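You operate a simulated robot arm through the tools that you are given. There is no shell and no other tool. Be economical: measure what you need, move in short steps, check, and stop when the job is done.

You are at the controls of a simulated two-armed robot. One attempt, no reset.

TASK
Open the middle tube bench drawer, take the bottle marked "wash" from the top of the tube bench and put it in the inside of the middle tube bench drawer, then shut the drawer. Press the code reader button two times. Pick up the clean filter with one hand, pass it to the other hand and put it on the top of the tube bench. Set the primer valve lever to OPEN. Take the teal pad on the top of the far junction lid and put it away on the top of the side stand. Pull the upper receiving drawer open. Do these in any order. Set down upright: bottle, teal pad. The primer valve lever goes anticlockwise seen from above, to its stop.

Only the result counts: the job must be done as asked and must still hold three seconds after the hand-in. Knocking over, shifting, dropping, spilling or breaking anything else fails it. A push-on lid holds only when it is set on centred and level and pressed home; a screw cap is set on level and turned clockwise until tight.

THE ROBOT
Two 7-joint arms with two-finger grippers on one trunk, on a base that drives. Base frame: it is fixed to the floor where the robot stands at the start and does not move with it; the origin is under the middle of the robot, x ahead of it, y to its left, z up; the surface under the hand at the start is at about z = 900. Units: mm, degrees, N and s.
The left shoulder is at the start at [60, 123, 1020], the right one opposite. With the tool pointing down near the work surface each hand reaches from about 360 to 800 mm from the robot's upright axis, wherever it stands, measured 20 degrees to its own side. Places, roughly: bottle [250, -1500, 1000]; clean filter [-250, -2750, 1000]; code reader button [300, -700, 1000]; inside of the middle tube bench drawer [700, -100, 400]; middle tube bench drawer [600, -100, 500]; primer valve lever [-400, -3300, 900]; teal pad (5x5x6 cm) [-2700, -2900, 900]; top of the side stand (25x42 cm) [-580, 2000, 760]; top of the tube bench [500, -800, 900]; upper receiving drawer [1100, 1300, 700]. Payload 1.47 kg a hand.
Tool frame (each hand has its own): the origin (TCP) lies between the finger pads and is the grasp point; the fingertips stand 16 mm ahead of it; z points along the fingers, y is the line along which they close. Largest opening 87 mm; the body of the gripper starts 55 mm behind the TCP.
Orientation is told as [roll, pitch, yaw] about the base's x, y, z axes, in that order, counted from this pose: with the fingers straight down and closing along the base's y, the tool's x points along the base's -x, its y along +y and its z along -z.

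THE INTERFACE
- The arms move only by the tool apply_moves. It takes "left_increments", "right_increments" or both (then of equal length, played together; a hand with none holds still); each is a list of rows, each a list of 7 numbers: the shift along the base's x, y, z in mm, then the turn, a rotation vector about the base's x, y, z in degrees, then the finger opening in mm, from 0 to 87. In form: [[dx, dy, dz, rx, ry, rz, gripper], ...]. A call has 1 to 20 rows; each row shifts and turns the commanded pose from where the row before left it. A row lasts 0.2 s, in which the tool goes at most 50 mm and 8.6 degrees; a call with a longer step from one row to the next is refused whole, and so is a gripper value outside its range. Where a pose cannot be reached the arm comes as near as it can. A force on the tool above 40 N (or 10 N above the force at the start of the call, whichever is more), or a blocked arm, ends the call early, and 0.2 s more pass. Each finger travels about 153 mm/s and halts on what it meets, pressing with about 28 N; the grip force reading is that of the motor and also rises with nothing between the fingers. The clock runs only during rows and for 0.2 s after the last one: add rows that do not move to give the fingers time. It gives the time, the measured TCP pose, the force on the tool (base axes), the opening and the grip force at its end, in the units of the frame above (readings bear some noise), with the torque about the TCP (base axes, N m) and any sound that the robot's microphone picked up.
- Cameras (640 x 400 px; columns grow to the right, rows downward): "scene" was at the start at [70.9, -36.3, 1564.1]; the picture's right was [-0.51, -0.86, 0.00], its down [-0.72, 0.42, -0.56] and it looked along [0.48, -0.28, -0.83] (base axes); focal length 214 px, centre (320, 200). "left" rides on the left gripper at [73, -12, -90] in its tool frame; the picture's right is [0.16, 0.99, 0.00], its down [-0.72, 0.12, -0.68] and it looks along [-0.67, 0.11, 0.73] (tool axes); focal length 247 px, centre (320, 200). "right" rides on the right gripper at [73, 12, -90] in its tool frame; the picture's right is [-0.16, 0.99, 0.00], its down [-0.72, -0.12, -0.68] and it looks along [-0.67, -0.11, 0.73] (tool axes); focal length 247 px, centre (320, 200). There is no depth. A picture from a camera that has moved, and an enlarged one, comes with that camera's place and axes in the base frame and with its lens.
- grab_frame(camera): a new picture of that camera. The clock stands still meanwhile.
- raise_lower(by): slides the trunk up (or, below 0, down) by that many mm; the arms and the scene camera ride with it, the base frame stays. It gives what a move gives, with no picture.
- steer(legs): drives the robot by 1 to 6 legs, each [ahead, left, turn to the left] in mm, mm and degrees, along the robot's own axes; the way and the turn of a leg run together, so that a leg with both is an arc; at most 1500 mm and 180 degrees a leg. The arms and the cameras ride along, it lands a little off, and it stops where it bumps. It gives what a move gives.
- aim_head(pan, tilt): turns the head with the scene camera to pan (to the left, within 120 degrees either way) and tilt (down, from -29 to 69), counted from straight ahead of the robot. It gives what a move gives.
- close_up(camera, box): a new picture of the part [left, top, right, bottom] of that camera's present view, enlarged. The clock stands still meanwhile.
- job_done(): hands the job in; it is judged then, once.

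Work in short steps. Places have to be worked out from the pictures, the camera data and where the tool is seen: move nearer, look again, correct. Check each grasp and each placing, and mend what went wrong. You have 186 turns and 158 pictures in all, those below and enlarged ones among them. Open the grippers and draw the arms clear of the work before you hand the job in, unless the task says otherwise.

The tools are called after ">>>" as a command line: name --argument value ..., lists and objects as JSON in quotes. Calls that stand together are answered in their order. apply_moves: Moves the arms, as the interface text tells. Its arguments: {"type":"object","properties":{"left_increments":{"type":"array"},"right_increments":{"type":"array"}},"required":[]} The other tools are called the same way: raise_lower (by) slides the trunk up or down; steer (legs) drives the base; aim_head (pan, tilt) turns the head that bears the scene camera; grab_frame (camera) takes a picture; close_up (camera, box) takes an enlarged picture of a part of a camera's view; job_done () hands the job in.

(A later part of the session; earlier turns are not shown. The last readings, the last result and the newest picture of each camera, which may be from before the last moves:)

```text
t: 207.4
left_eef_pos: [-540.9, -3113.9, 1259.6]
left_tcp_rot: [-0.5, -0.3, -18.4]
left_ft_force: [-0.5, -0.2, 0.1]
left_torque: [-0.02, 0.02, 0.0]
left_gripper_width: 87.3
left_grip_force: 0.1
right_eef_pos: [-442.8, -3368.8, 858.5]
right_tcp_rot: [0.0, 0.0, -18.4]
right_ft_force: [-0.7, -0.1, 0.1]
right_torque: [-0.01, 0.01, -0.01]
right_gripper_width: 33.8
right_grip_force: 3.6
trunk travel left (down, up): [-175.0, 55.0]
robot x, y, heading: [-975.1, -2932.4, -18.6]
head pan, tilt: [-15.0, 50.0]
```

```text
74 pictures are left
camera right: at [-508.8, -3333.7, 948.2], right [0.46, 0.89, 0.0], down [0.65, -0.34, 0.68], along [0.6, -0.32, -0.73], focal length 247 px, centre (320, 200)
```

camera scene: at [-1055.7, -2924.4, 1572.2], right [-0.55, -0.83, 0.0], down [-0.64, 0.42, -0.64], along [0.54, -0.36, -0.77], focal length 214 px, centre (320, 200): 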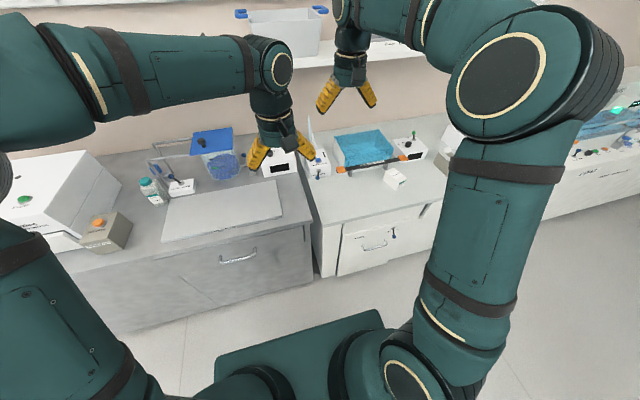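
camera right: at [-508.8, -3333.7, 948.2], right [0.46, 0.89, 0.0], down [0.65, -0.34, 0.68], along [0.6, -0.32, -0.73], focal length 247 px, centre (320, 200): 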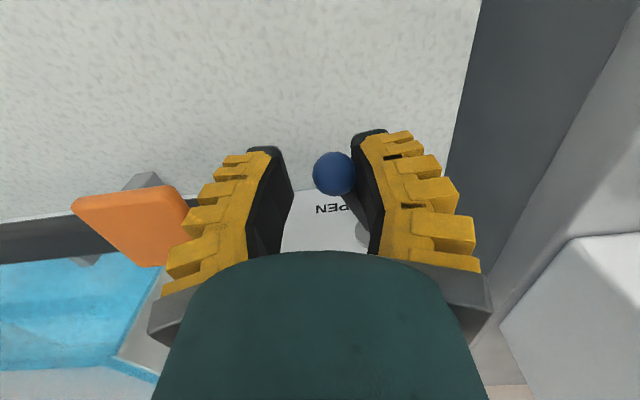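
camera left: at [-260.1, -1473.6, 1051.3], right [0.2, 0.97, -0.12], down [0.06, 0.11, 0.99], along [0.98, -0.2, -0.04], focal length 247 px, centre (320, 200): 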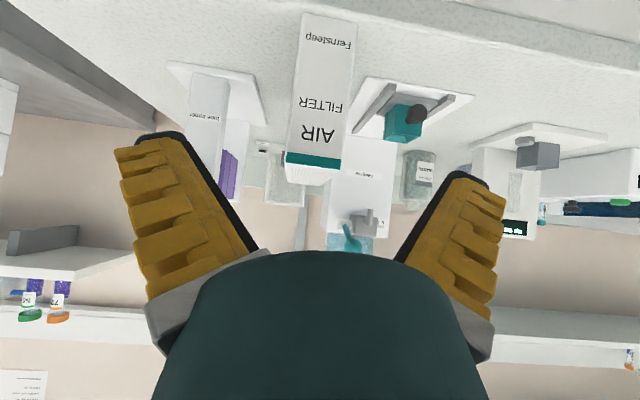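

The lever follows. I keep pushing right until the stop.

>>> apply_moves --right_increments '[[0.5, -7, 0, 0, 0, 0, 28], [0.5, -7, 0, 0, 0, 0, 28], [0.5, -6, 0, 0, 0, 0, 28]]'

>>> grab_frame --camera "right"

```text
t: 208.1
left_eef_pos: [-539.3, -3113.0, 1260.0]
left_tcp_rot: [-0.6, -0.3, -18.2]
left_ft_force: [0.3, -0.3, -0.4]
left_torque: [0.05, 0.02, 0.0]
left_gripper_width: 87.0
left_grip_force: 0.1
right_eef_pos: [-442.0, -3371.6, 857.0]
right_tcp_rot: [0.8, 0.8, -18.1]
right_ft_force: [-2.4, 13.0, 4.9]
right_torque: [-0.01, -0.01, -0.07]
right_gripper_width: 38.3
right_grip_force: 8.2
trunk travel left (down, up): [-175.0, 55.0]
robot x, y, heading: [-975.7, -2929.1, -18.4]
head pan, tilt: [-15.0, 50.0]
stopped in row 3 (right hand): the force on the tool passed its limit at 44 N (the readings are from after the stop); the commanded pose is now the measured one
```

```text
73 pictures are left
camera right: at [-506.8, -3339.2, 947.3], right [0.46, 0.89, 0.01], down [0.66, -0.35, 0.67], along [0.6, -0.3, -0.74], focal length 247 px, centre (320, 200)
```

right: 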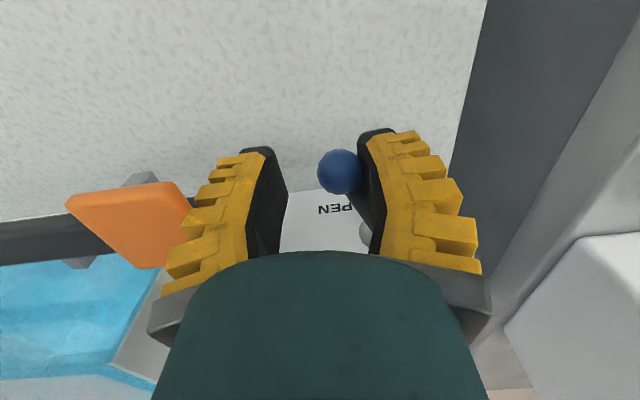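

Stop reached (44 N) with the knob about 21° to the right, symmetric to the start. I relieve, open, and lift off to check.

>>> apply_moves --right_increments '[[1, 5, 0, 0, 0, 0, 36], [0, 2, 0, 0, 0, 0, 44], [0, 0, 40, 0, 0, 0, 50], [0, 0, 45, 0, 0, 0, 50], [0, 0, 45, 0, 0, 0, 50], [-20, 10, 45, 0, 0, 0, 60], [-20, 10, 45, 0, 0, 0, 87]]'

>>> close_up --camera "right" --box '[220, 20, 420, 160]'

>>> close_up --camera "scene" --box '[240, 110, 420, 230]'

```text
refused: row 6 steps farther than a row can; nothing moved
```

```text
2.86 times, centred on (320, 90) of right
camera zoom: at [-506.8, -3339.2, 947.3], right [0.46, 0.89, 0.01], down [0.66, -0.35, 0.67], along [0.6, -0.3, -0.74], focal length 706 px, centre (320, 514)
```

zoom: 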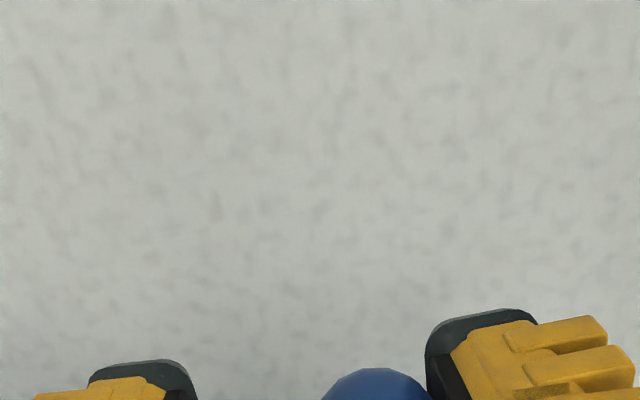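

```text
3.33 times, centred on (330, 170) of scene
camera zoom: at [-902.2, -2975.1, 1572.2], right [-0.55, -0.83, 0.0], down [-0.64, 0.42, -0.64], along [0.54, -0.35, -0.77], focal length 715 px, centre (287, 300)
```

zoom: 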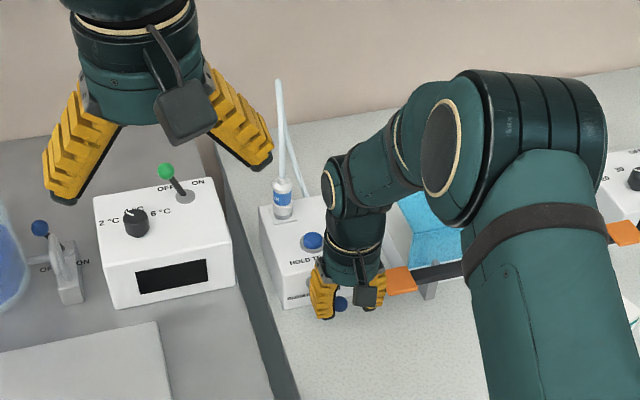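

A step was too long; repeat with smaller steps. The hand is near the orange clip, so I'll verify the lever afterwards.

>>> apply_moves --right_increments '[[1, 5, 0, 0, 0, 0, 36], [0, 2, 0, 0, 0, 0, 44], [0, 0, 40, 0, 0, 0, 46], [0, 0, 45, 0, 0, 0, 46], [0, 0, 45, 0, 0, 0, 46], [-15, 8, 40, 0, 0, 0, 60], [-15, 8, 40, 0, 0, 0, 87]]'

>>> grab_frame --camera "right"

>>> close_up --camera "scene" --box '[240, 110, 420, 230]'

```text
t: 209.7
left_eef_pos: [-540.4, -3112.6, 1260.0]
left_tcp_rot: [-0.6, -0.3, -18.3]
left_ft_force: [-0.4, 0.5, 0.1]
left_torque: [0.01, -0.03, -0.01]
left_gripper_width: 86.9
left_grip_force: 0.1
right_eef_pos: [-473.8, -3354.1, 1064.7]
right_tcp_rot: [0.4, 0.7, -18.3]
right_ft_force: [0.4, -0.5, 0.0]
right_torque: [0.0, -0.03, 0.02]
right_gripper_width: 86.9
right_grip_force: 0.0
trunk travel left (down, up): [-175.0, 55.0]
robot x, y, heading: [-978.7, -2927.2, -18.7]
head pan, tilt: [-15.0, 50.0]
```

```text
70 pictures are left
camera right: at [-538.4, -3321.1, 1155.4], right [0.46, 0.89, 0.01], down [0.66, -0.34, 0.67], along [0.6, -0.3, -0.74], focal length 247 px, centre (320, 200)
```

right: 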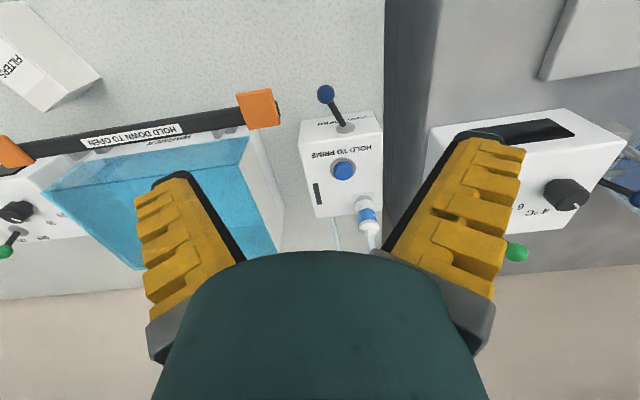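

```text
3.33 times, centred on (330, 170) of scene
camera zoom: at [-903.2, -2974.7, 1572.3], right [-0.55, -0.83, 0.0], down [-0.64, 0.42, -0.64], along [0.54, -0.35, -0.77], focal length 715 px, centre (287, 300)
```

zoom: 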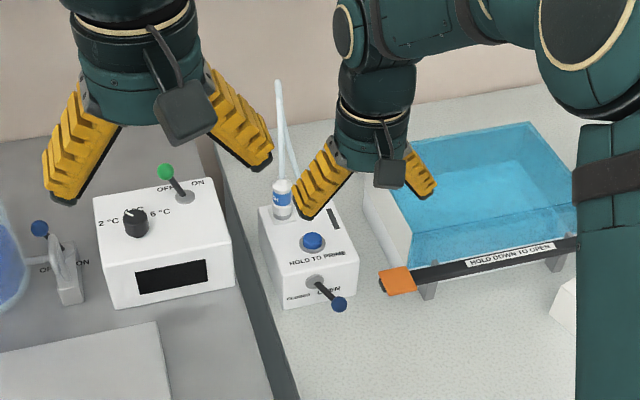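

Lever clearly moved toward OPEN, but the hand may have hit the clip rather than the stop. I re-push with closed fingers from the lever's left side, where the hand stays clear of the clip.

>>> apply_moves --right_increments '[[10, 5, -20, 0, 0, 0, 30], [10, 5, -40, 0, 0, 0, 0], [10, 5, -40, 0, 0, 0, 0], [6, 2, -40, 0, 0, 0, 0], [0, 0, -35, 0, 0, 0, 0], [0, 0, -32, 0, 0, 0, 0], [0, 0, 0, 0, 0, 0, 0]]'

>>> close_up --camera "right" --box '[220, 90, 420, 230]'

>>> apply_moves --right_increments '[[-1, -4, 0, 0, 0, 0, 0], [-1, -4, 0, 0, 0, 0, 0], [-1, -4, 0, 0, 0, 0, 0], [-1, -4, 0, 0, 0, 0, 0], [0, -4, 0, 0, 0, 0, 0], [0, -4, 0, 0, 0, 0, 0]]'

>>> grab_frame --camera "right"

>>> close_up --camera "scene" --box '[240, 110, 420, 230]'

```text
t: 211.2
left_eef_pos: [-540.5, -3111.8, 1259.8]
left_tcp_rot: [-0.6, -0.4, -18.3]
left_ft_force: [-0.4, -0.6, -0.6]
left_torque: [0.0, 0.01, -0.01]
left_gripper_width: 87.1
left_grip_force: 0.0
right_eef_pos: [-435.5, -3335.4, 870.9]
right_tcp_rot: [0.6, 0.5, -18.2]
right_ft_force: [-13.0, 7.1, 26.8]
right_torque: [-0.53, 0.23, -0.29]
right_gripper_width: 0.1
right_grip_force: 26.6
trunk travel left (down, up): [-175.0, 55.0]
robot x, y, heading: [-977.4, -2929.7, -18.3]
head pan, tilt: [-15.0, 50.0]
stopped in row 7 (right hand): the force on the tool passed its limit at 56 N (the readings are from after the stop); the commanded pose is now the measured one
```

```text
2.86 times, centred on (320, 160) of right
camera zoom: at [-501.0, -3301.6, 962.0], right [0.46, 0.89, 0.01], down [0.66, -0.34, 0.67], along [0.6, -0.3, -0.74], focal length 706 px, centre (320, 314)
```

zoom: 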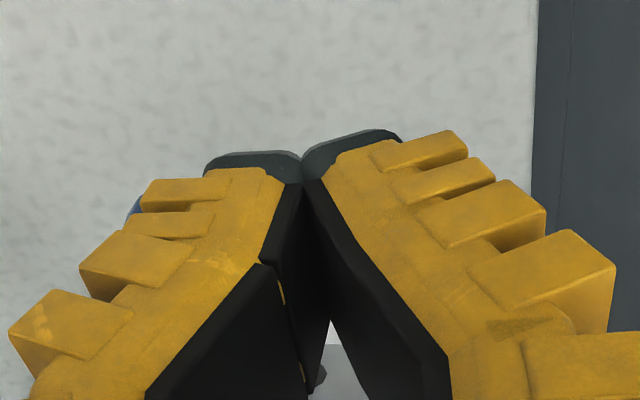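

```text
t: 211.9
left_eef_pos: [-541.8, -3110.8, 1259.9]
left_tcp_rot: [-0.5, -0.4, -18.2]
left_ft_force: [0.7, -0.6, -0.6]
left_torque: [-0.03, -0.02, 0.01]
left_gripper_width: 86.7
left_grip_force: 0.1
right_eef_pos: [-435.4, -3335.7, 872.8]
right_tcp_rot: [1.3, 0.3, -17.8]
right_ft_force: [-7.2, 12.6, 19.3]
right_torque: [-0.32, 0.18, -0.25]
right_gripper_width: 0.1
right_grip_force: 26.6
trunk travel left (down, up): [-175.0, 55.0]
robot x, y, heading: [-975.3, -2927.3, -18.5]
head pan, tilt: [-15.0, 50.0]
stopped in row 3 (right hand): the force on the tool passed its limit at 42 N (the readings are from after the stop); the commanded pose is now the measured one
```

```text
67 pictures are left
camera right: at [-501.2, -3303.5, 962.3], right [0.45, 0.89, 0.02], down [0.65, -0.35, 0.67], along [0.61, -0.29, -0.74], focal length 247 px, centre (320, 200)
```

right: 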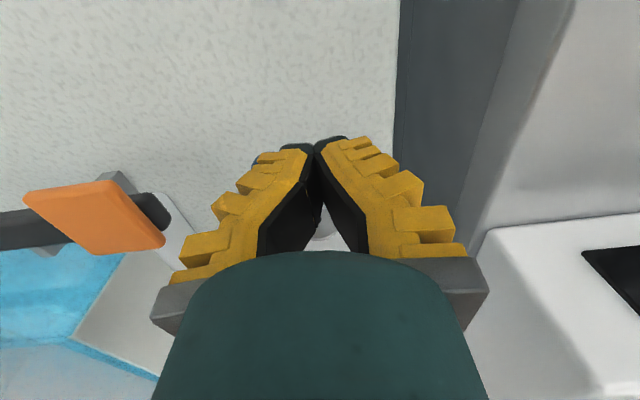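

```text
3.33 times, centred on (330, 170) of scene
camera zoom: at [-905.2, -2973.5, 1572.3], right [-0.55, -0.84, 0.0], down [-0.64, 0.42, -0.64], along [0.54, -0.35, -0.76], focal length 715 px, centre (287, 300)
```

zoom: 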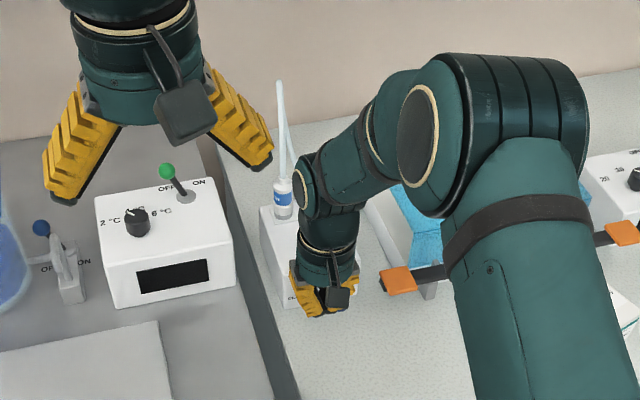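

I pressed onto something while descending (56 N up). I lift off and inspect.

>>> apply_moves --right_increments '[[0, 3, 15, 0, 0, 0, 0], [0, 0, 40, 0, 0, 0, 0], [0, 0, 45, 0, 0, 0, 0], [-15, 8, 40, 0, 0, 0, 0], [-15, 8, 40, 0, 0, 0, 0]]'

>>> close_up --camera "right" --box '[220, 20, 420, 160]'

>>> close_up --camera "scene" --box '[290, 150, 390, 220]'

```text
t: 213.1
left_eef_pos: [-540.1, -3111.6, 1258.9]
left_tcp_rot: [-0.6, -0.2, -18.2]
left_ft_force: [-0.8, -0.4, 1.1]
left_torque: [0.03, -0.04, 0.0]
left_gripper_width: 87.0
left_grip_force: 0.0
right_eef_pos: [-466.8, -3320.4, 1050.4]
right_tcp_rot: [1.0, 0.4, -17.9]
right_ft_force: [-0.1, 0.3, 0.4]
right_torque: [0.01, -0.02, -0.03]
right_gripper_width: 0.1
right_grip_force: 27.7
trunk travel left (down, up): [-175.0, 55.0]
robot x, y, heading: [-977.2, -2929.3, -18.2]
head pan, tilt: [-15.0, 50.0]
```

```text
2.86 times, centred on (320, 90) of right
camera zoom: at [-532.1, -3287.9, 1140.3], right [0.45, 0.89, 0.02], down [0.65, -0.34, 0.67], along [0.61, -0.29, -0.74], focal length 706 px, centre (320, 514)
```

zoom: 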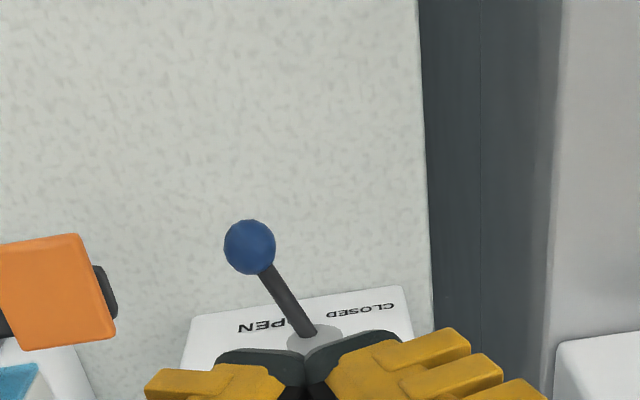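

```text
5.71 times, centred on (340, 185) of scene
camera zoom: at [-902.7, -2974.5, 1572.2], right [-0.55, -0.84, 0.0], down [-0.64, 0.42, -0.64], along [0.54, -0.35, -0.77], focal length 1226 px, centre (206, 286)
```

zoom: 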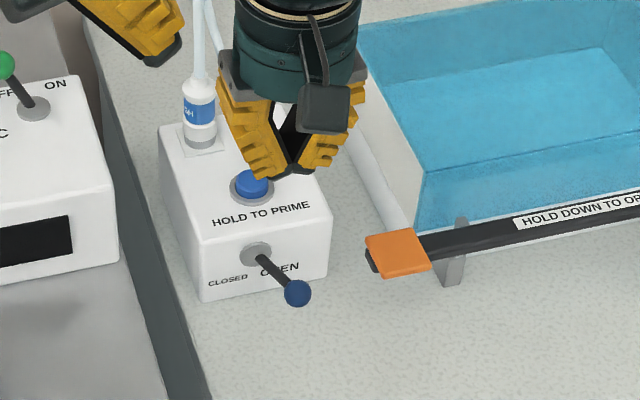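

The lever points over OPEN. In the earlier push the ball forced the left finger outward, indicating the true stop. I do one cleaner confirming push from the left with more clearance from the shaft.

>>> apply_moves --right_increments '[[10, -3, -35, 0, 0, 0, 0], [10, -4, -40, 0, 0, 0, 0], [10, -3, -40, 0, 0, 0, 0], [0, 0, -40, 0, 0, 0, 0], [0, 0, -20, 0, 0, 0, 0], [0, 0, -15, 0, 0, 0, 0], [0, 0, 0, 0, 0, 0, 0]]'

>>> apply_moves --right_increments '[[-1.3, -4, 0, 0, 0, 0, 0], [-1.3, -4, 0, 0, 0, 0, 0], [-1.3, -3, 0, 0, 0, 0, 0], [-1, -3, 0, 0, 0, 0, 0], [-1, -3, 0, 0, 0, 0, 0], [-1, -3, 0, 0, 0, 0, 0]]'

>>> grab_frame --camera "right"

```text
t: 214.7
left_eef_pos: [-540.0, -3112.4, 1259.7]
left_tcp_rot: [-0.6, -0.4, -18.3]
left_ft_force: [0.0, -0.4, 0.1]
left_torque: [0.0, 0.02, -0.04]
left_gripper_width: 87.1
left_grip_force: 0.0
right_eef_pos: [-432.6, -3326.9, 859.7]
right_tcp_rot: [1.0, 0.3, -17.9]
right_ft_force: [1.3, 2.6, 3.6]
right_torque: [-0.07, 0.03, 0.02]
right_gripper_width: 0.0
right_grip_force: 27.9
trunk travel left (down, up): [-175.0, 55.0]
robot x, y, heading: [-973.2, -2928.4, -18.3]
head pan, tilt: [-15.0, 50.0]
```

```text
t: 215.5
left_eef_pos: [-539.2, -3111.6, 1259.2]
left_tcp_rot: [-0.6, -0.3, -18.0]
left_ft_force: [0.0, -0.8, -0.2]
left_torque: [0.05, -0.02, 0.02]
left_gripper_width: 86.9
left_grip_force: 0.1
right_eef_pos: [-433.3, -3327.5, 860.9]
right_tcp_rot: [1.7, 0.3, -17.2]
right_ft_force: [4.2, 11.9, 1.4]
right_torque: [0.03, 0.01, -0.01]
right_gripper_width: 0.0
right_grip_force: 28.1
trunk travel left (down, up): [-175.0, 55.0]
robot x, y, heading: [-976.9, -2926.3, -18.5]
head pan, tilt: [-15.0, 50.0]
stopped in row 4 (right hand): the force on the tool passed its limit at 42 N (the readings are from after the stop); the commanded pose is now the measured one
```

```text
63 pictures are left
camera right: at [-499.9, -3297.9, 950.9], right [0.44, 0.9, 0.03], down [0.65, -0.35, 0.67], along [0.61, -0.28, -0.74], focal length 247 px, centre (320, 200)
```

right: 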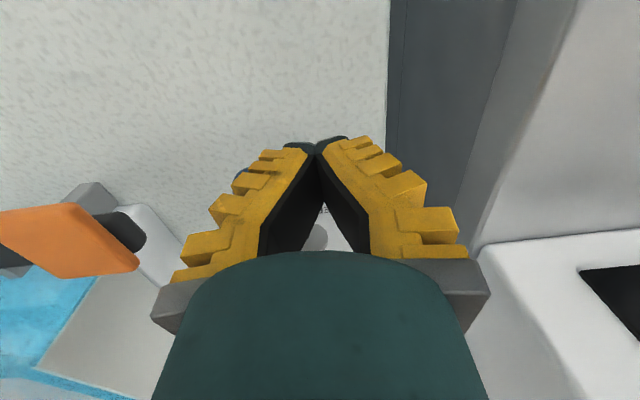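

Firm stop with no lever motion: it is fully at OPEN. I lift off, back away and turn around toward the track for the teal pad.

>>> apply_moves --right_increments '[[1, 4, 10, -0.8, 0, -0.6, 0], [0, 0, 40, -0.8, 0, -0.6, 0], [0, 0, 45, 0, 0, 0, 0], [-15, 8, 40, 0, 0, 0, 0], [-15, 8, 40, 0, 0, 0, 30], [0, 0, 40, 0, 0, 0, 87]]'

>>> close_up --camera "scene" --box '[290, 150, 390, 220]'

>>> steer --legs '[[-500, 0, 0], [0, 0, 90], [0, 0, 90]]'

>>> aim_head --pan 20 --tilt 35

>>> grab_frame --camera "scene"

```text
t: 216.9
left_eef_pos: [-539.9, -3110.4, 1258.7]
left_tcp_rot: [-0.7, -0.3, -18.0]
left_ft_force: [0.3, -0.8, -0.1]
left_torque: [0.03, -0.03, 0.0]
left_gripper_width: 87.1
left_grip_force: 0.0
right_eef_pos: [-463.0, -3312.0, 1072.6]
right_tcp_rot: [0.0, -0.1, -18.5]
right_ft_force: [-0.7, -0.5, -0.2]
right_torque: [0.0, -0.04, 0.0]
right_gripper_width: 87.0
right_grip_force: 0.1
trunk travel left (down, up): [-175.0, 55.0]
robot x, y, heading: [-975.8, -2929.5, -18.2]
head pan, tilt: [-15.0, 50.0]
```

```text
5.71 times, centred on (340, 185) of scene
camera zoom: at [-902.1, -2973.9, 1572.2], right [-0.55, -0.84, 0.0], down [-0.64, 0.42, -0.64], along [0.54, -0.35, -0.77], focal length 1226 px, centre (206, 286)
```

zoom: 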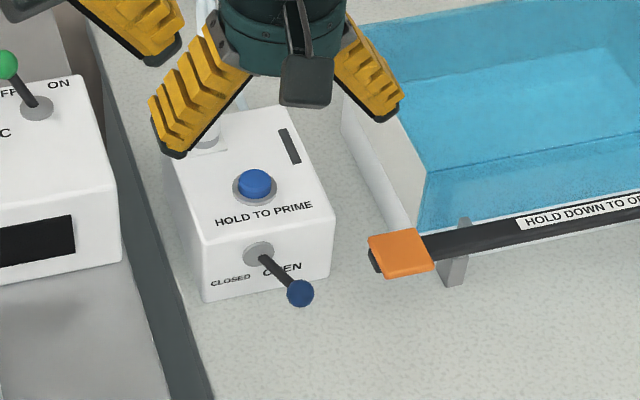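

```text
t: 227.4
left_eef_pos: [-1874.4, -2555.5, 1259.1]
left_tcp_rot: [-0.7, -0.3, 157.6]
left_ft_force: [-0.1, -0.2, 0.1]
left_torque: [-0.02, 0.02, -0.01]
left_gripper_width: 87.3
left_grip_force: 0.1
right_eef_pos: [-1935.2, -2349.8, 1071.2]
right_tcp_rot: [0.0, -0.1, 157.0]
right_ft_force: [-0.1, 0.4, -0.5]
right_torque: [0.02, 0.0, -0.01]
right_gripper_width: 87.0
right_grip_force: 0.0
trunk travel left (down, up): [-175.0, 55.0]
robot x, y, heading: [-1452.4, -2771.3, 157.4]
head pan, tilt: [-15.0, 50.0]
```

```text
t: 228.4
left_eef_pos: [-1875.1, -2555.5, 1259.7]
left_tcp_rot: [-0.6, -0.3, 157.6]
left_ft_force: [0.3, 0.0, -0.4]
left_torque: [-0.02, 0.01, -0.01]
left_gripper_width: 87.2
left_grip_force: 0.0
right_eef_pos: [-1934.5, -2348.8, 1071.8]
right_tcp_rot: [0.0, -0.1, 157.0]
right_ft_force: [0.7, -0.9, 0.2]
right_torque: [0.03, -0.03, -0.01]
right_gripper_width: 87.1
right_grip_force: 0.0
trunk travel left (down, up): [-175.0, 55.0]
robot x, y, heading: [-1455.0, -2771.1, 157.4]
head pan, tilt: [20.0, 35.0]
```

```text
61 pictures are left
camera scene: at [-1550.6, -2762.4, 1593.9], right [0.05, 1.0, 0.0], down [0.57, -0.03, -0.82], along [-0.82, 0.04, -0.57], focal length 214 px, centre (320, 200)
```

scene: 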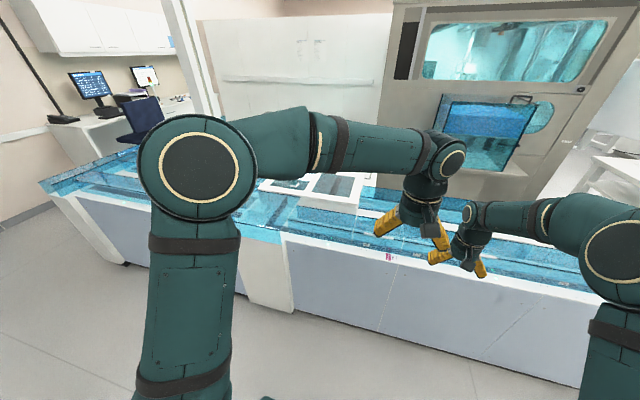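

Now the track: the pad should be near pixel (289,187), partly behind the arm. Zoom.

>>> close_up --camera "scene" --box '[230, 150, 450, 290]'

>>> grab_frame --camera "left"

```text
2.86 times, centred on (340, 220) of scene
camera zoom: at [-1550.6, -2762.4, 1593.9], right [0.05, 1.0, 0.0], down [0.57, -0.03, -0.82], along [-0.82, 0.04, -0.57], focal length 613 px, centre (263, 143)
```

zoom: 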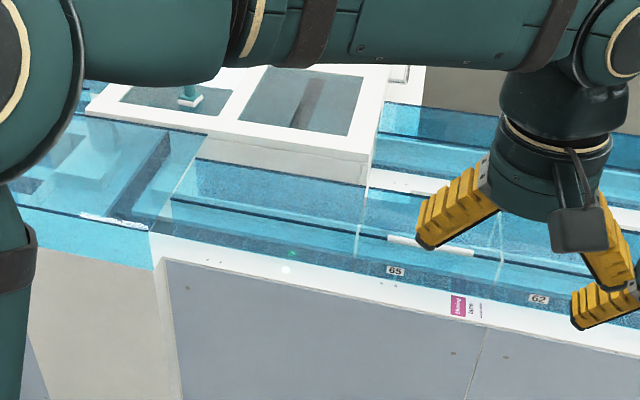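

```text
59 pictures are left
camera left: at [-1803.7, -2572.6, 1348.9], right [-0.23, -0.97, -0.01], down [-0.71, 0.16, 0.68], along [-0.66, 0.16, -0.73], focal length 247 px, centre (320, 200)
```

left: 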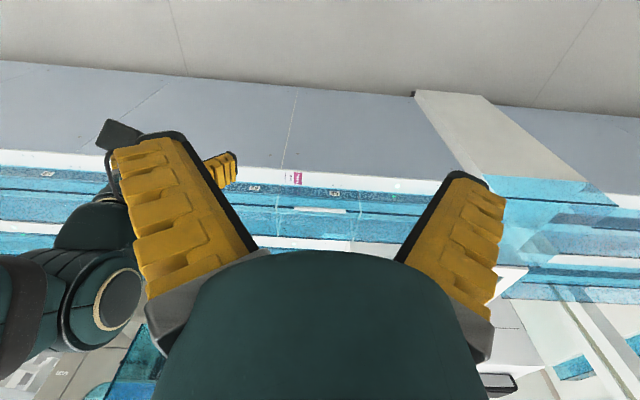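

The teal object on the white junction lid is at about [-2740,-2870,900]. I drive left and closer to it.

>>> steer --legs '[[0, 450, 0], [340, 0, 0]]'

>>> aim_head --pan 5 --tilt 45

>>> grab_frame --camera "scene"

>>> grab_frame --camera "left"

```text
t: 234.7
left_eef_pos: [-2367.8, -2835.0, 1259.1]
left_tcp_rot: [-0.6, -0.3, 157.3]
left_ft_force: [-0.5, -0.7, -0.2]
left_torque: [-0.05, 0.01, 0.01]
left_gripper_width: 87.1
left_grip_force: 0.0
right_eef_pos: [-2426.8, -2629.1, 1071.6]
right_tcp_rot: [0.1, -0.2, 156.8]
right_ft_force: [0.4, -0.2, -0.3]
right_torque: [-0.01, -0.04, 0.02]
right_gripper_width: 86.8
right_grip_force: 0.2
trunk travel left (down, up): [-175.0, 55.0]
robot x, y, heading: [-1949.7, -3054.3, 157.1]
head pan, tilt: [20.0, 35.0]
```

```text
t: 235.5
left_eef_pos: [-2368.1, -2835.3, 1259.5]
left_tcp_rot: [-0.6, -0.3, 157.3]
left_ft_force: [-0.4, 0.5, -0.4]
left_torque: [-0.02, 0.01, 0.03]
left_gripper_width: 87.2
left_grip_force: 0.1
right_eef_pos: [-2426.6, -2630.0, 1072.4]
right_tcp_rot: [0.0, -0.1, 156.8]
right_ft_force: [0.2, -0.2, 0.9]
right_torque: [0.01, 0.06, 0.04]
right_gripper_width: 87.0
right_grip_force: 0.1
trunk travel left (down, up): [-175.0, 55.0]
robot x, y, heading: [-1948.3, -3055.3, 157.4]
head pan, tilt: [5.0, 45.0]
```

```text
58 pictures are left
camera scene: at [-2033.9, -3024.1, 1579.1], right [0.31, 0.95, 0.0], down [0.67, -0.22, -0.71], along [-0.67, 0.22, -0.71], focal length 214 px, centre (320, 200)
```

scene: 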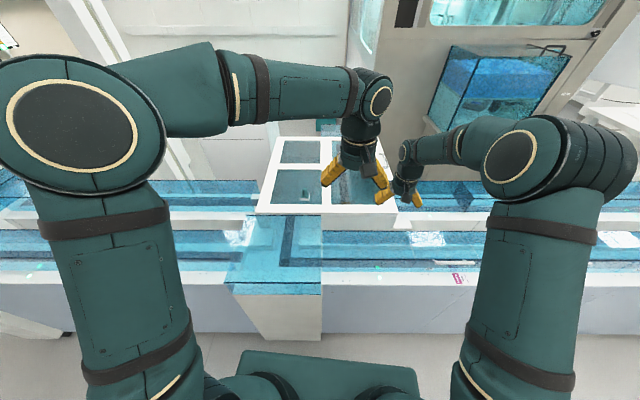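

```text
57 pictures are left
camera left: at [-2296.5, -2853.4, 1349.1], right [-0.24, -0.97, -0.01], down [-0.71, 0.16, 0.68], along [-0.66, 0.17, -0.73], focal length 247 px, centre (320, 200)
```

left: 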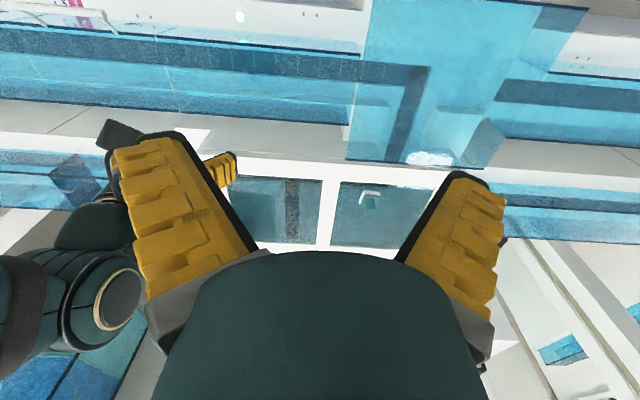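

I zoom on the lid to identify the teal pad.

>>> close_up --camera "scene" --box '[240, 110, 400, 220]'

>>> close_up --camera "left" --box '[230, 160, 450, 260]'

```text
3.64 times, centred on (320, 165) of scene
camera zoom: at [-2033.9, -3024.1, 1579.1], right [0.31, 0.95, 0.0], down [0.67, -0.22, -0.71], along [-0.67, 0.22, -0.71], focal length 780 px, centre (320, 327)
```

zoom: 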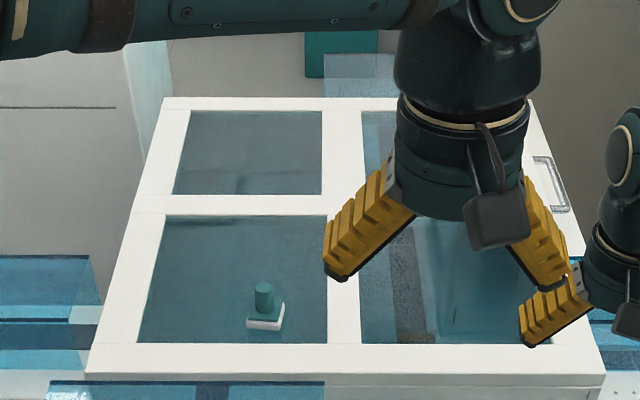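

```text
2.91 times, centred on (340, 210) of left
camera zoom: at [-2296.5, -2853.4, 1349.1], right [-0.24, -0.97, -0.01], down [-0.71, 0.16, 0.68], along [-0.66, 0.17, -0.73], focal length 718 px, centre (262, 171)
```

zoom: 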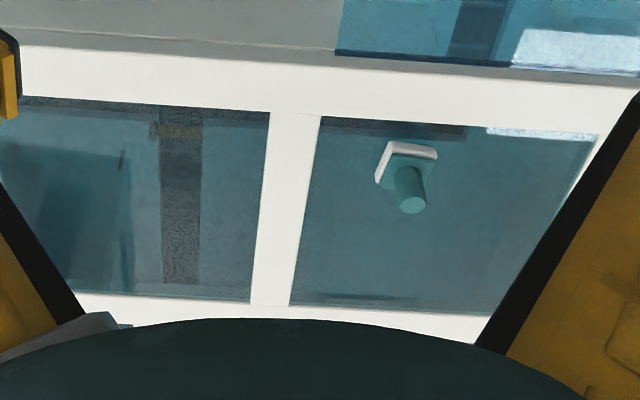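

The pad (white base with teal top and handle) sits on the near-left window; handle top ≈[-2734,-2867,933]. I edge 35 mm closer and bring the left hand above it.

>>> steer --legs '[[35, 0, 0]]'

>>> apply_moves --left_increments '[[-37, -5, -22, 0, 0, 0, 87], [-37, -5, -22, 0, 0, 0, 87], [-37, -5, -22, 0, 0, 0, 87], [-37, -5, -22, 0, 0, 0, 87], [-37, -5, -22, 0, 0, 0, 87], [-37, -5, -22, 0, 0, 0, 60], [-37, -5, -22, 0, 0, 0, 60], [-37, -5, -22, 0, 0, 0, 60], [-37, -5, -22, 0, 0, 0, 60], [0, 0, 0, 0, 0, 0, 60]]'

>>> grab_frame --camera "left"

>>> grab_frame --camera "scene"

```text
t: 236.3
left_eef_pos: [-2401.3, -2821.6, 1258.2]
left_tcp_rot: [-0.6, -0.1, 157.4]
left_ft_force: [-1.5, 0.4, -0.2]
left_torque: [-0.01, -0.08, -0.02]
left_gripper_width: 86.9
left_grip_force: 0.2
right_eef_pos: [-2460.0, -2616.1, 1070.8]
right_tcp_rot: [-0.1, 0.1, 156.8]
right_ft_force: [0.2, 1.1, -1.0]
right_torque: [-0.03, -0.01, -0.02]
right_gripper_width: 86.9
right_grip_force: 0.0
trunk travel left (down, up): [-175.0, 55.0]
robot x, y, heading: [-1980.6, -3041.2, 157.6]
head pan, tilt: [5.0, 45.0]
```

```text
t: 238.6
left_eef_pos: [-2726.8, -2869.3, 1061.6]
left_tcp_rot: [-0.6, -0.3, 157.3]
left_ft_force: [-0.1, -0.6, -0.3]
left_torque: [0.01, 0.0, 0.03]
left_gripper_width: 64.4
left_grip_force: 3.2
left hand out of reach, approached as far as the arm can: row 9
right_eef_pos: [-2457.1, -2616.4, 1072.1]
right_tcp_rot: [0.2, -0.1, 156.8]
right_ft_force: [-0.6, -0.1, 0.6]
right_torque: [-0.01, 0.05, -0.01]
right_gripper_width: 87.0
right_grip_force: 0.0
trunk travel left (down, up): [-175.0, 55.0]
robot x, y, heading: [-1977.0, -3040.5, 157.4]
head pan, tilt: [5.0, 45.0]
```

```text
54 pictures are left
camera left: at [-2655.1, -2887.2, 1151.4], right [-0.23, -0.97, -0.01], down [-0.71, 0.16, 0.68], along [-0.66, 0.17, -0.73], focal length 247 px, centre (320, 200)
```

left: 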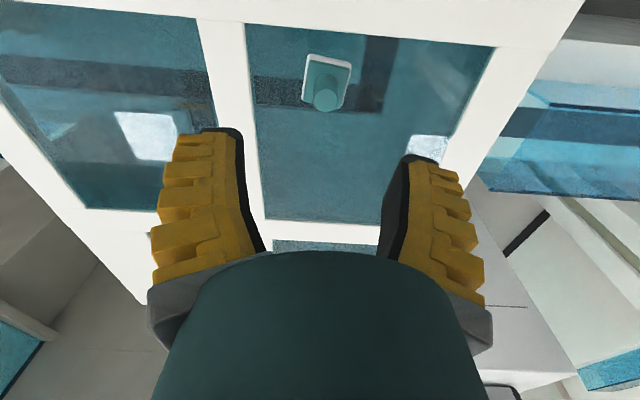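

```text
53 pictures are left
camera scene: at [-2064.4, -3011.1, 1579.2], right [0.31, 0.95, 0.0], down [0.67, -0.22, -0.71], along [-0.67, 0.22, -0.71], focal length 214 px, centre (320, 200)
```

scene: 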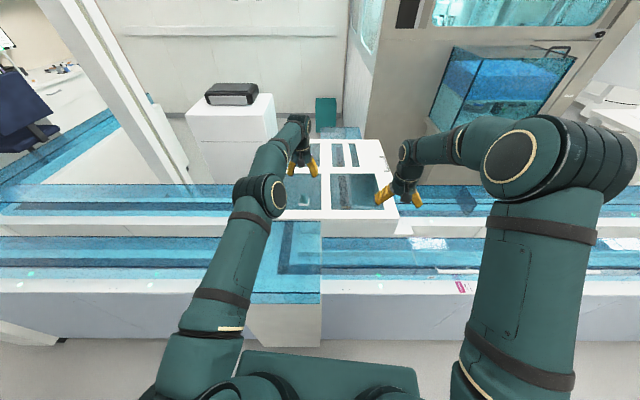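

Pad handle confirmed at about [-2734,-2870]. I descend onto the handle.

>>> apply_moves --left_increments '[[0, 0, -40, 0, 0, 0, 60], [0, 0, -40, 0, 0, 0, 60], [-4, 0, -30, 0, 0, 0, 50], [-3, -1, -15, 0, 0, 0, 50], [0, 0, 0, 0, 0, 0, 50]]'

>>> grab_frame --camera "left"

>>> close_up --camera "scene" --box '[240, 100, 400, 220]'

```text
t: 239.8
left_eef_pos: [-2735.2, -2871.8, 937.6]
left_tcp_rot: [-0.5, -0.3, 157.4]
left_ft_force: [0.0, 0.6, -0.2]
left_torque: [0.01, 0.03, 0.03]
left_gripper_width: 55.4
left_grip_force: 3.8
right_eef_pos: [-2458.8, -2617.5, 1072.0]
right_tcp_rot: [-0.1, -0.1, 156.9]
right_ft_force: [-0.6, -0.4, 0.1]
right_torque: [-0.01, 0.03, -0.04]
right_gripper_width: 86.9
right_grip_force: 0.1
trunk travel left (down, up): [-175.0, 55.0]
robot x, y, heading: [-1978.1, -3040.0, 157.1]
head pan, tilt: [5.0, 45.0]
```

```text
52 pictures are left
camera left: at [-2663.9, -2889.6, 1026.3], right [-0.23, -0.97, -0.01], down [-0.71, 0.16, 0.68], along [-0.66, 0.17, -0.73], focal length 247 px, centre (320, 200)
```

left: 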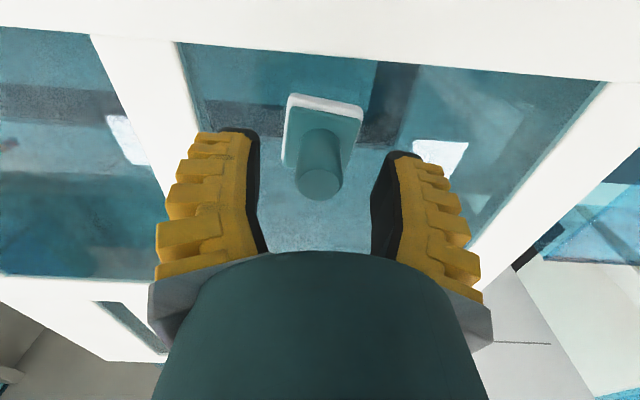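

```text
3.33 times, centred on (320, 160) of scene
camera zoom: at [-2065.3, -3011.1, 1579.1], right [0.31, 0.95, 0.0], down [0.67, -0.22, -0.71], along [-0.67, 0.22, -0.71], focal length 715 px, centre (320, 333)
```

zoom: 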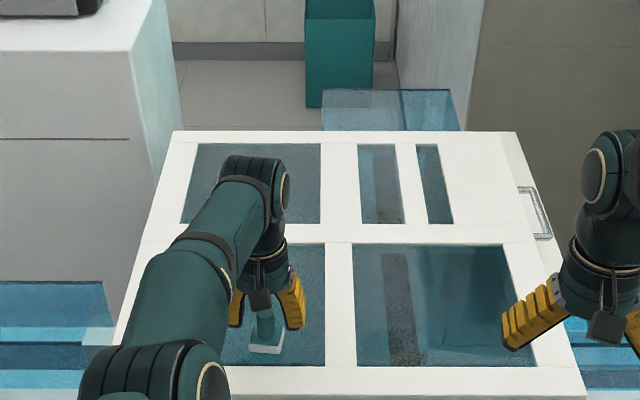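

Centred; descend 16 mm and close on the handle.

>>> apply_moves --left_increments '[[0, 0, -8, 0, 0, 0, 50], [0, 0, -8, 0, 0, 0, 50], [0, 0, 0, 0, 0, 0, 30], [0, 0, 0, 0, 0, 0, 10], [0, 0, 0, 0, 0, 0, 5], [0, 0, 0, 0, 0, 0, 5]]'

>>> apply_moves --left_increments '[[0, 0, 15, 0, 0, 0, 5], [0, 0, 35, 0, 0, 0, 5], [0, 0, 40, 0, 0, 0, 5], [15, 0, 40, 0, 0, 0, 5], [25, 0, 40, 0, 0, 0, 5], [30, 0, 30, 0, 0, 0, 5]]'

>>> grab_frame --camera "left"

```text
t: 241.2
left_eef_pos: [-2733.3, -2873.2, 920.6]
left_tcp_rot: [-0.6, -0.4, 157.4]
left_ft_force: [-1.5, 0.7, 6.3]
left_torque: [0.02, 0.28, 0.0]
left_gripper_width: 15.9
left_grip_force: 28.1
right_eef_pos: [-2457.7, -2618.3, 1071.9]
right_tcp_rot: [0.1, -0.1, 156.8]
right_ft_force: [-0.6, -1.0, 0.4]
right_torque: [0.01, -0.03, -0.02]
right_gripper_width: 87.0
right_grip_force: 0.0
trunk travel left (down, up): [-175.0, 55.0]
robot x, y, heading: [-1981.6, -3040.4, 157.2]
head pan, tilt: [5.0, 45.0]
```

```text
t: 242.6
left_eef_pos: [-2703.1, -2848.2, 1129.4]
left_tcp_rot: [-0.5, -0.1, 157.3]
left_ft_force: [0.4, 0.5, -1.1]
left_torque: [-0.04, 0.0, 0.01]
left_gripper_width: 12.1
left_grip_force: 28.0
left hand out of reach, approached as far as the arm can: row 4, 5, 6
right_eef_pos: [-2457.7, -2616.4, 1072.1]
right_tcp_rot: [0.1, -0.1, 156.8]
right_ft_force: [-0.6, 0.6, 0.5]
right_torque: [0.0, 0.03, 0.04]
right_gripper_width: 86.9
right_grip_force: 0.1
trunk travel left (down, up): [-175.0, 55.0]
robot x, y, heading: [-1981.9, -3039.1, 157.4]
head pan, tilt: [5.0, 45.0]
```

```text
50 pictures are left
camera left: at [-2632.6, -2866.2, 1219.5], right [-0.23, -0.97, -0.01], down [-0.71, 0.17, 0.68], along [-0.66, 0.17, -0.73], focal length 247 px, centre (320, 200)
```

left: 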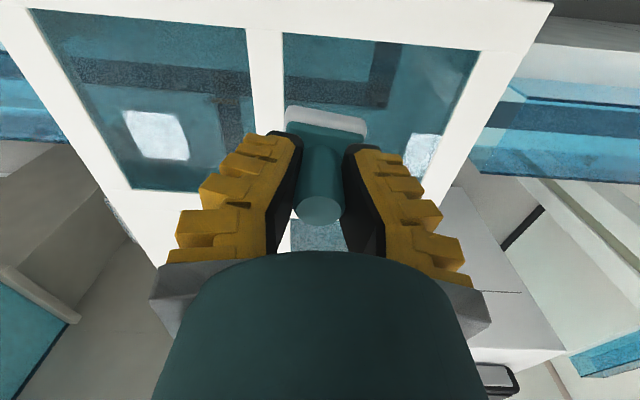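

The pad is gripped and lifted. I retract both arms and start driving along the aisle toward the side stand.

>>> apply_moves --left_increments '[[41.5, -17.3, 0, 0, 0, 0, 5], [41.5, -17.3, 0, 0, 0, 0, 5], [41.5, -17.3, 0, 0, 0, 0, 5], [41.5, -17.3, 0, 0, 0, 0, 5], [41.5, -17.3, 0, 0, 0, 0, 5], [41.5, -17.3, 0, 0, 0, 0, 5]]' --right_increments '[[34.6, -14.5, 10, 0, 0, 0, 87], [34.6, -14.5, 10, 0, 0, 0, 87], [34.6, -14.5, 10, 0, 0, 0, 87], [34.6, -14.5, 10, 0, 0, 0, 87], [0, 0, 0, 0, 0, 0, 87], [0, 0, 0, 0, 0, 0, 87]]'

>>> steer --legs '[[-158, 0, 0], [0, 0, 4.2], [0, -1400, 0], [0, -1400, 0]]'

>>> aim_head --pan -70 --tilt 30

>>> grab_frame --camera "scene"

```text
t: 243.9
left_eef_pos: [-2681.7, -2833.5, 1175.6]
left_tcp_rot: [-0.7, -0.3, 157.4]
left_ft_force: [0.4, 0.1, -0.6]
left_torque: [0.0, 0.02, 0.01]
left_gripper_width: 11.1
left_grip_force: 27.8
left hand out of reach, approached as far as the arm can: row 1, 2, 3, 4, 5, 6
right_eef_pos: [-2318.7, -2673.1, 1112.6]
right_tcp_rot: [0.1, -0.1, 156.8]
right_ft_force: [-0.4, 0.7, 0.0]
right_torque: [0.01, 0.02, 0.04]
right_gripper_width: 87.2
right_grip_force: 0.0
trunk travel left (down, up): [-175.0, 55.0]
robot x, y, heading: [-1978.5, -3037.3, 157.1]
head pan, tilt: [5.0, 45.0]
```

```text
t: 270.1
left_eef_pos: [-1643.6, -260.6, 1173.7]
left_tcp_rot: [-0.6, -0.2, 160.7]
left_ft_force: [0.0, 0.7, -0.3]
left_torque: [0.0, -0.01, -0.01]
left_gripper_width: 9.2
left_grip_force: 28.3
right_eef_pos: [-1288.8, -79.4, 1112.2]
right_tcp_rot: [0.1, -0.1, 160.2]
right_ft_force: [-0.6, 0.1, 0.5]
right_torque: [-0.02, -0.05, 0.0]
right_gripper_width: 87.0
right_grip_force: 0.0
trunk travel left (down, up): [-175.0, 55.0]
robot x, y, heading: [-927.6, -423.6, 160.6]
head pan, tilt: [5.0, 45.0]
```

```text
t: 271.6
left_eef_pos: [-1641.7, -260.8, 1173.7]
left_tcp_rot: [-0.6, -0.1, 160.7]
left_ft_force: [0.3, 0.3, -0.1]
left_torque: [-0.01, -0.02, 0.0]
left_gripper_width: 9.3
left_grip_force: 27.7
right_eef_pos: [-1290.3, -78.6, 1112.7]
right_tcp_rot: [0.1, -0.1, 160.1]
right_ft_force: [-0.2, -0.1, 0.4]
right_torque: [-0.01, 0.0, -0.01]
right_gripper_width: 87.1
right_grip_force: 0.1
trunk travel left (down, up): [-175.0, 55.0]
robot x, y, heading: [-931.7, -422.6, 160.4]
head pan, tilt: [-70.0, 30.0]
```

```text
49 pictures are left
camera scene: at [-938.5, -331.6, 1601.7], right [1.0, 0.01, 0.0], down [0.01, -0.5, -0.87], along [-0.01, 0.87, -0.5], focal length 214 px, centre (320, 200)
```

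scene: 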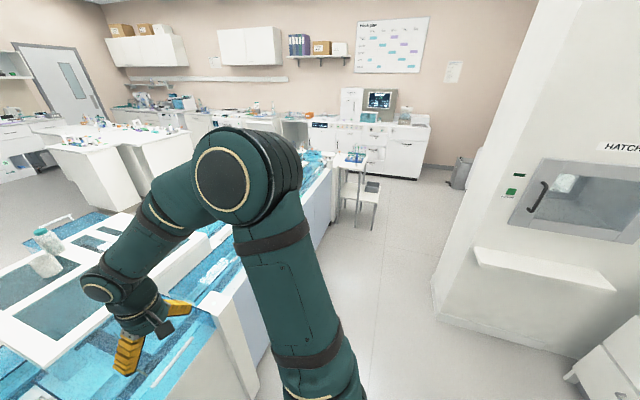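

The left arm didn't retract (commanded pose was out of reach) and the grip width is shrinking; I check the pad.

>>> grab_frame --camera "left"

```text
48 pictures are left
camera left: at [-1570.7, -273.7, 1264.2], right [-0.18, -0.98, -0.01], down [-0.72, 0.12, 0.68], along [-0.67, 0.13, -0.73], focal length 247 px, centre (320, 200)
```

left: 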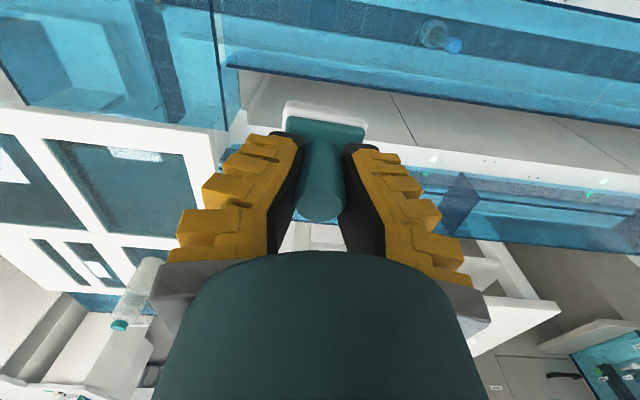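

Pad still held. I try to retract the left hand in a small test step, lowering slightly.

>>> apply_moves --left_increments '[[20, -7, -20, 0, 0, 0, 5], [20, -7, -20, 0, 0, 0, 5], [20, -7, -20, 0, 0, 0, 5]]'

```text
t: 272.4
left_eef_pos: [-1645.3, -248.3, 1135.6]
left_tcp_rot: [-0.4, 0.0, 160.8]
left_ft_force: [-0.3, 0.1, -1.1]
left_torque: [0.01, 0.03, 0.03]
left_gripper_width: 9.2
left_grip_force: 27.8
left hand out of reach, approached as far as the arm can: row 1, 2, 3
right_eef_pos: [-1290.1, -78.7, 1112.3]
right_tcp_rot: [0.0, -0.1, 160.2]
right_ft_force: [0.4, -0.3, 0.4]
right_torque: [0.0, 0.03, 0.03]
right_gripper_width: 86.9
right_grip_force: 0.1
trunk travel left (down, up): [-175.0, 55.0]
robot x, y, heading: [-927.2, -424.9, 160.8]
head pan, tilt: [-70.0, 30.0]
```

The commanded pose went too close in while the arm stayed stuck outstretched. I bring the command back out to where the arm can follow (ahead ~680, z ~1050).

>>> apply_moves --left_increments '[[-37.7, 13.4, -2, 0, 0, 0, 5], [-37.7, 13.4, -2, 0, 0, 0, 5], [-37.7, 13.4, -2, 0, 0, 0, 5], [-37.7, 13.4, -2, 0, 0, 0, 5], [-37.7, 13.4, 0, 0, 0, 0, 5], [-37.7, 13.4, 0, 0, 0, 0, 5], [-37.7, 13.4, 0, 0, 0, 0, 5], [0, 0, 0, 0, 0, 0, 5]]'

```text
t: 274.2
left_eef_pos: [-1670.0, -273.3, 1101.0]
left_tcp_rot: [-0.6, -0.2, 160.7]
left_ft_force: [0.1, 0.0, 0.0]
left_torque: [0.01, 0.0, -0.05]
left_gripper_width: 9.4
left_grip_force: 27.8
left hand out of reach, approached as far as the arm can: row 1, 2, 3, 4, 5, 6, 7
right_eef_pos: [-1289.7, -79.0, 1113.0]
right_tcp_rot: [0.0, -0.1, 160.3]
right_ft_force: [0.2, 0.2, -0.4]
right_torque: [0.01, 0.0, 0.01]
right_gripper_width: 86.9
right_grip_force: 0.2
trunk travel left (down, up): [-175.0, 55.0]
robot x, y, heading: [-928.4, -430.6, 160.1]
head pan, tilt: [-70.0, 30.0]
```

The arm is stuck at full stretch (singular). I try going straight down (clear above the track, pad bottom stays > 950) as that worked at the pick.

>>> apply_moves --left_increments '[[0, 0, -25, 0, 0, 0, 5], [0, 0, -25, 0, 0, 0, 5], [0, 0, -25, 0, 0, 0, 5], [0, 0, -15, 0, 0, 0, 5], [0, 0, 0, 0, 0, 0, 5]]'

>>> apply_moves --left_increments '[[19, -6.7, 0, 0, 0, 0, 5], [19, -6.7, 0, 0, 0, 0, 5], [19, -6.7, 0, 0, 0, 0, 5], [0, 0, 0, 0, 0, 0, 5]]'

```text
t: 275.4
left_eef_pos: [-1671.5, -273.8, 1009.5]
left_tcp_rot: [-0.6, -0.2, 160.7]
left_ft_force: [0.5, 0.4, 0.5]
left_torque: [0.02, -0.01, 0.0]
left_gripper_width: 9.4
left_grip_force: 27.4
right_eef_pos: [-1290.3, -78.9, 1111.9]
right_tcp_rot: [0.0, -0.1, 160.3]
right_ft_force: [-0.4, 0.0, 0.1]
right_torque: [0.01, 0.02, 0.01]
right_gripper_width: 86.8
right_grip_force: 0.1
trunk travel left (down, up): [-175.0, 55.0]
robot x, y, heading: [-926.8, -423.7, 160.5]
head pan, tilt: [-70.0, 30.0]
```

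```text
t: 276.4
left_eef_pos: [-1615.8, -293.5, 1010.0]
left_tcp_rot: [-0.6, -0.2, 160.7]
left_ft_force: [-0.8, -0.6, -0.4]
left_torque: [-0.01, -0.02, -0.02]
left_gripper_width: 9.4
left_grip_force: 27.8
right_eef_pos: [-1289.5, -78.7, 1112.5]
right_tcp_rot: [0.1, 0.0, 160.3]
right_ft_force: [0.6, 0.4, 0.8]
right_torque: [0.01, 0.0, 0.01]
right_gripper_width: 87.0
right_grip_force: 0.1
trunk travel left (down, up): [-175.0, 55.0]
robot x, y, heading: [-926.5, -425.1, 160.6]
head pan, tilt: [-70.0, 30.0]
```

It works again. I retract the left hand fully and raise it.

>>> apply_moves --left_increments '[[35, -12.4, 5, 0, 0, 0, 5], [35, -12.4, 15, 0, 0, 0, 5], [35, -12.4, 15, 0, 0, 0, 5], [35, -12.4, 15, 0, 0, 0, 5], [35, -12.4, 15, 0, 0, 0, 5], [30, -10, 15, 0, 0, 0, 5], [0, 0, 0, 0, 0, 0, 5]]'

>>> aim_head --pan -70 --tilt 25

>>> close_up --camera "scene" --box '[240, 100, 480, 250]'

>>> grab_frame --camera "left"

```text
t: 278.0
left_eef_pos: [-1409.4, -363.6, 1089.7]
left_tcp_rot: [-0.6, -0.2, 160.7]
left_ft_force: [0.3, -0.4, -0.3]
left_torque: [-0.02, 0.0, 0.0]
left_gripper_width: 9.4
left_grip_force: 28.2
right_eef_pos: [-1290.5, -78.6, 1111.5]
right_tcp_rot: [-0.1, 0.0, 160.2]
right_ft_force: [-0.6, 0.1, 0.6]
right_torque: [-0.02, -0.01, 0.02]
right_gripper_width: 87.2
right_grip_force: 0.1
trunk travel left (down, up): [-175.0, 55.0]
robot x, y, heading: [-928.8, -429.0, 160.3]
head pan, tilt: [-70.0, 30.0]
```

```text
t: 278.6
left_eef_pos: [-1409.3, -364.9, 1090.5]
left_tcp_rot: [-0.5, -0.1, 160.6]
left_ft_force: [0.1, -0.4, -0.1]
left_torque: [-0.02, 0.04, -0.01]
left_gripper_width: 9.5
left_grip_force: 28.3
right_eef_pos: [-1289.8, -79.2, 1111.8]
right_tcp_rot: [0.1, -0.1, 160.2]
right_ft_force: [0.2, 0.4, -0.7]
right_torque: [-0.01, 0.04, -0.01]
right_gripper_width: 87.2
right_grip_force: 0.2
trunk travel left (down, up): [-175.0, 55.0]
robot x, y, heading: [-923.8, -426.1, 160.8]
head pan, tilt: [-70.0, 25.0]
```

```text
2.67 times, centred on (360, 175) of scene
camera zoom: at [-938.3, -330.0, 1609.6], right [1.0, 0.01, 0.0], down [0.0, -0.42, -0.91], along [-0.01, 0.91, -0.42], focal length 572 px, centre (213, 267)
```

zoom: 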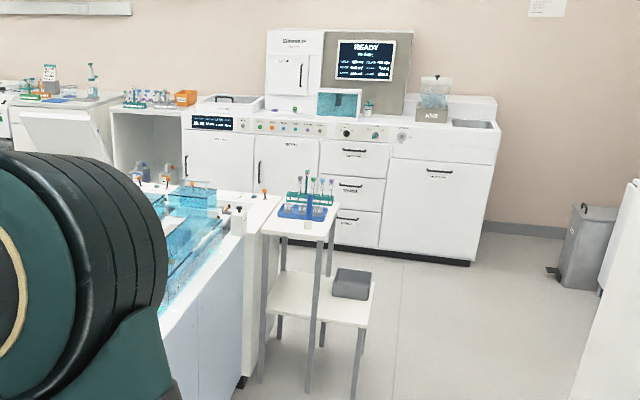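

```text
46 pictures are left
camera left: at [-1337.7, -378.2, 1180.0], right [-0.18, -0.98, -0.01], down [-0.72, 0.12, 0.68], along [-0.67, 0.13, -0.73], focal length 247 px, centre (320, 200)
```

left: 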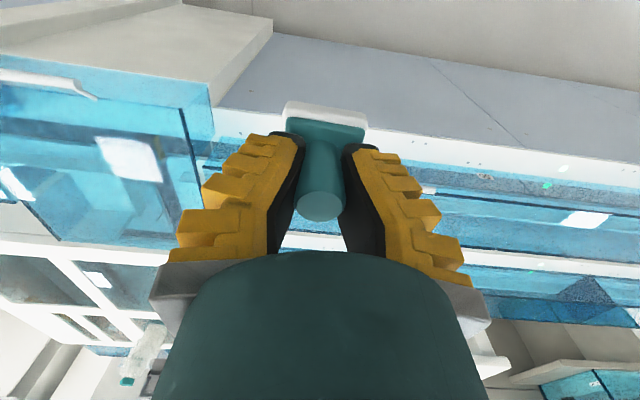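

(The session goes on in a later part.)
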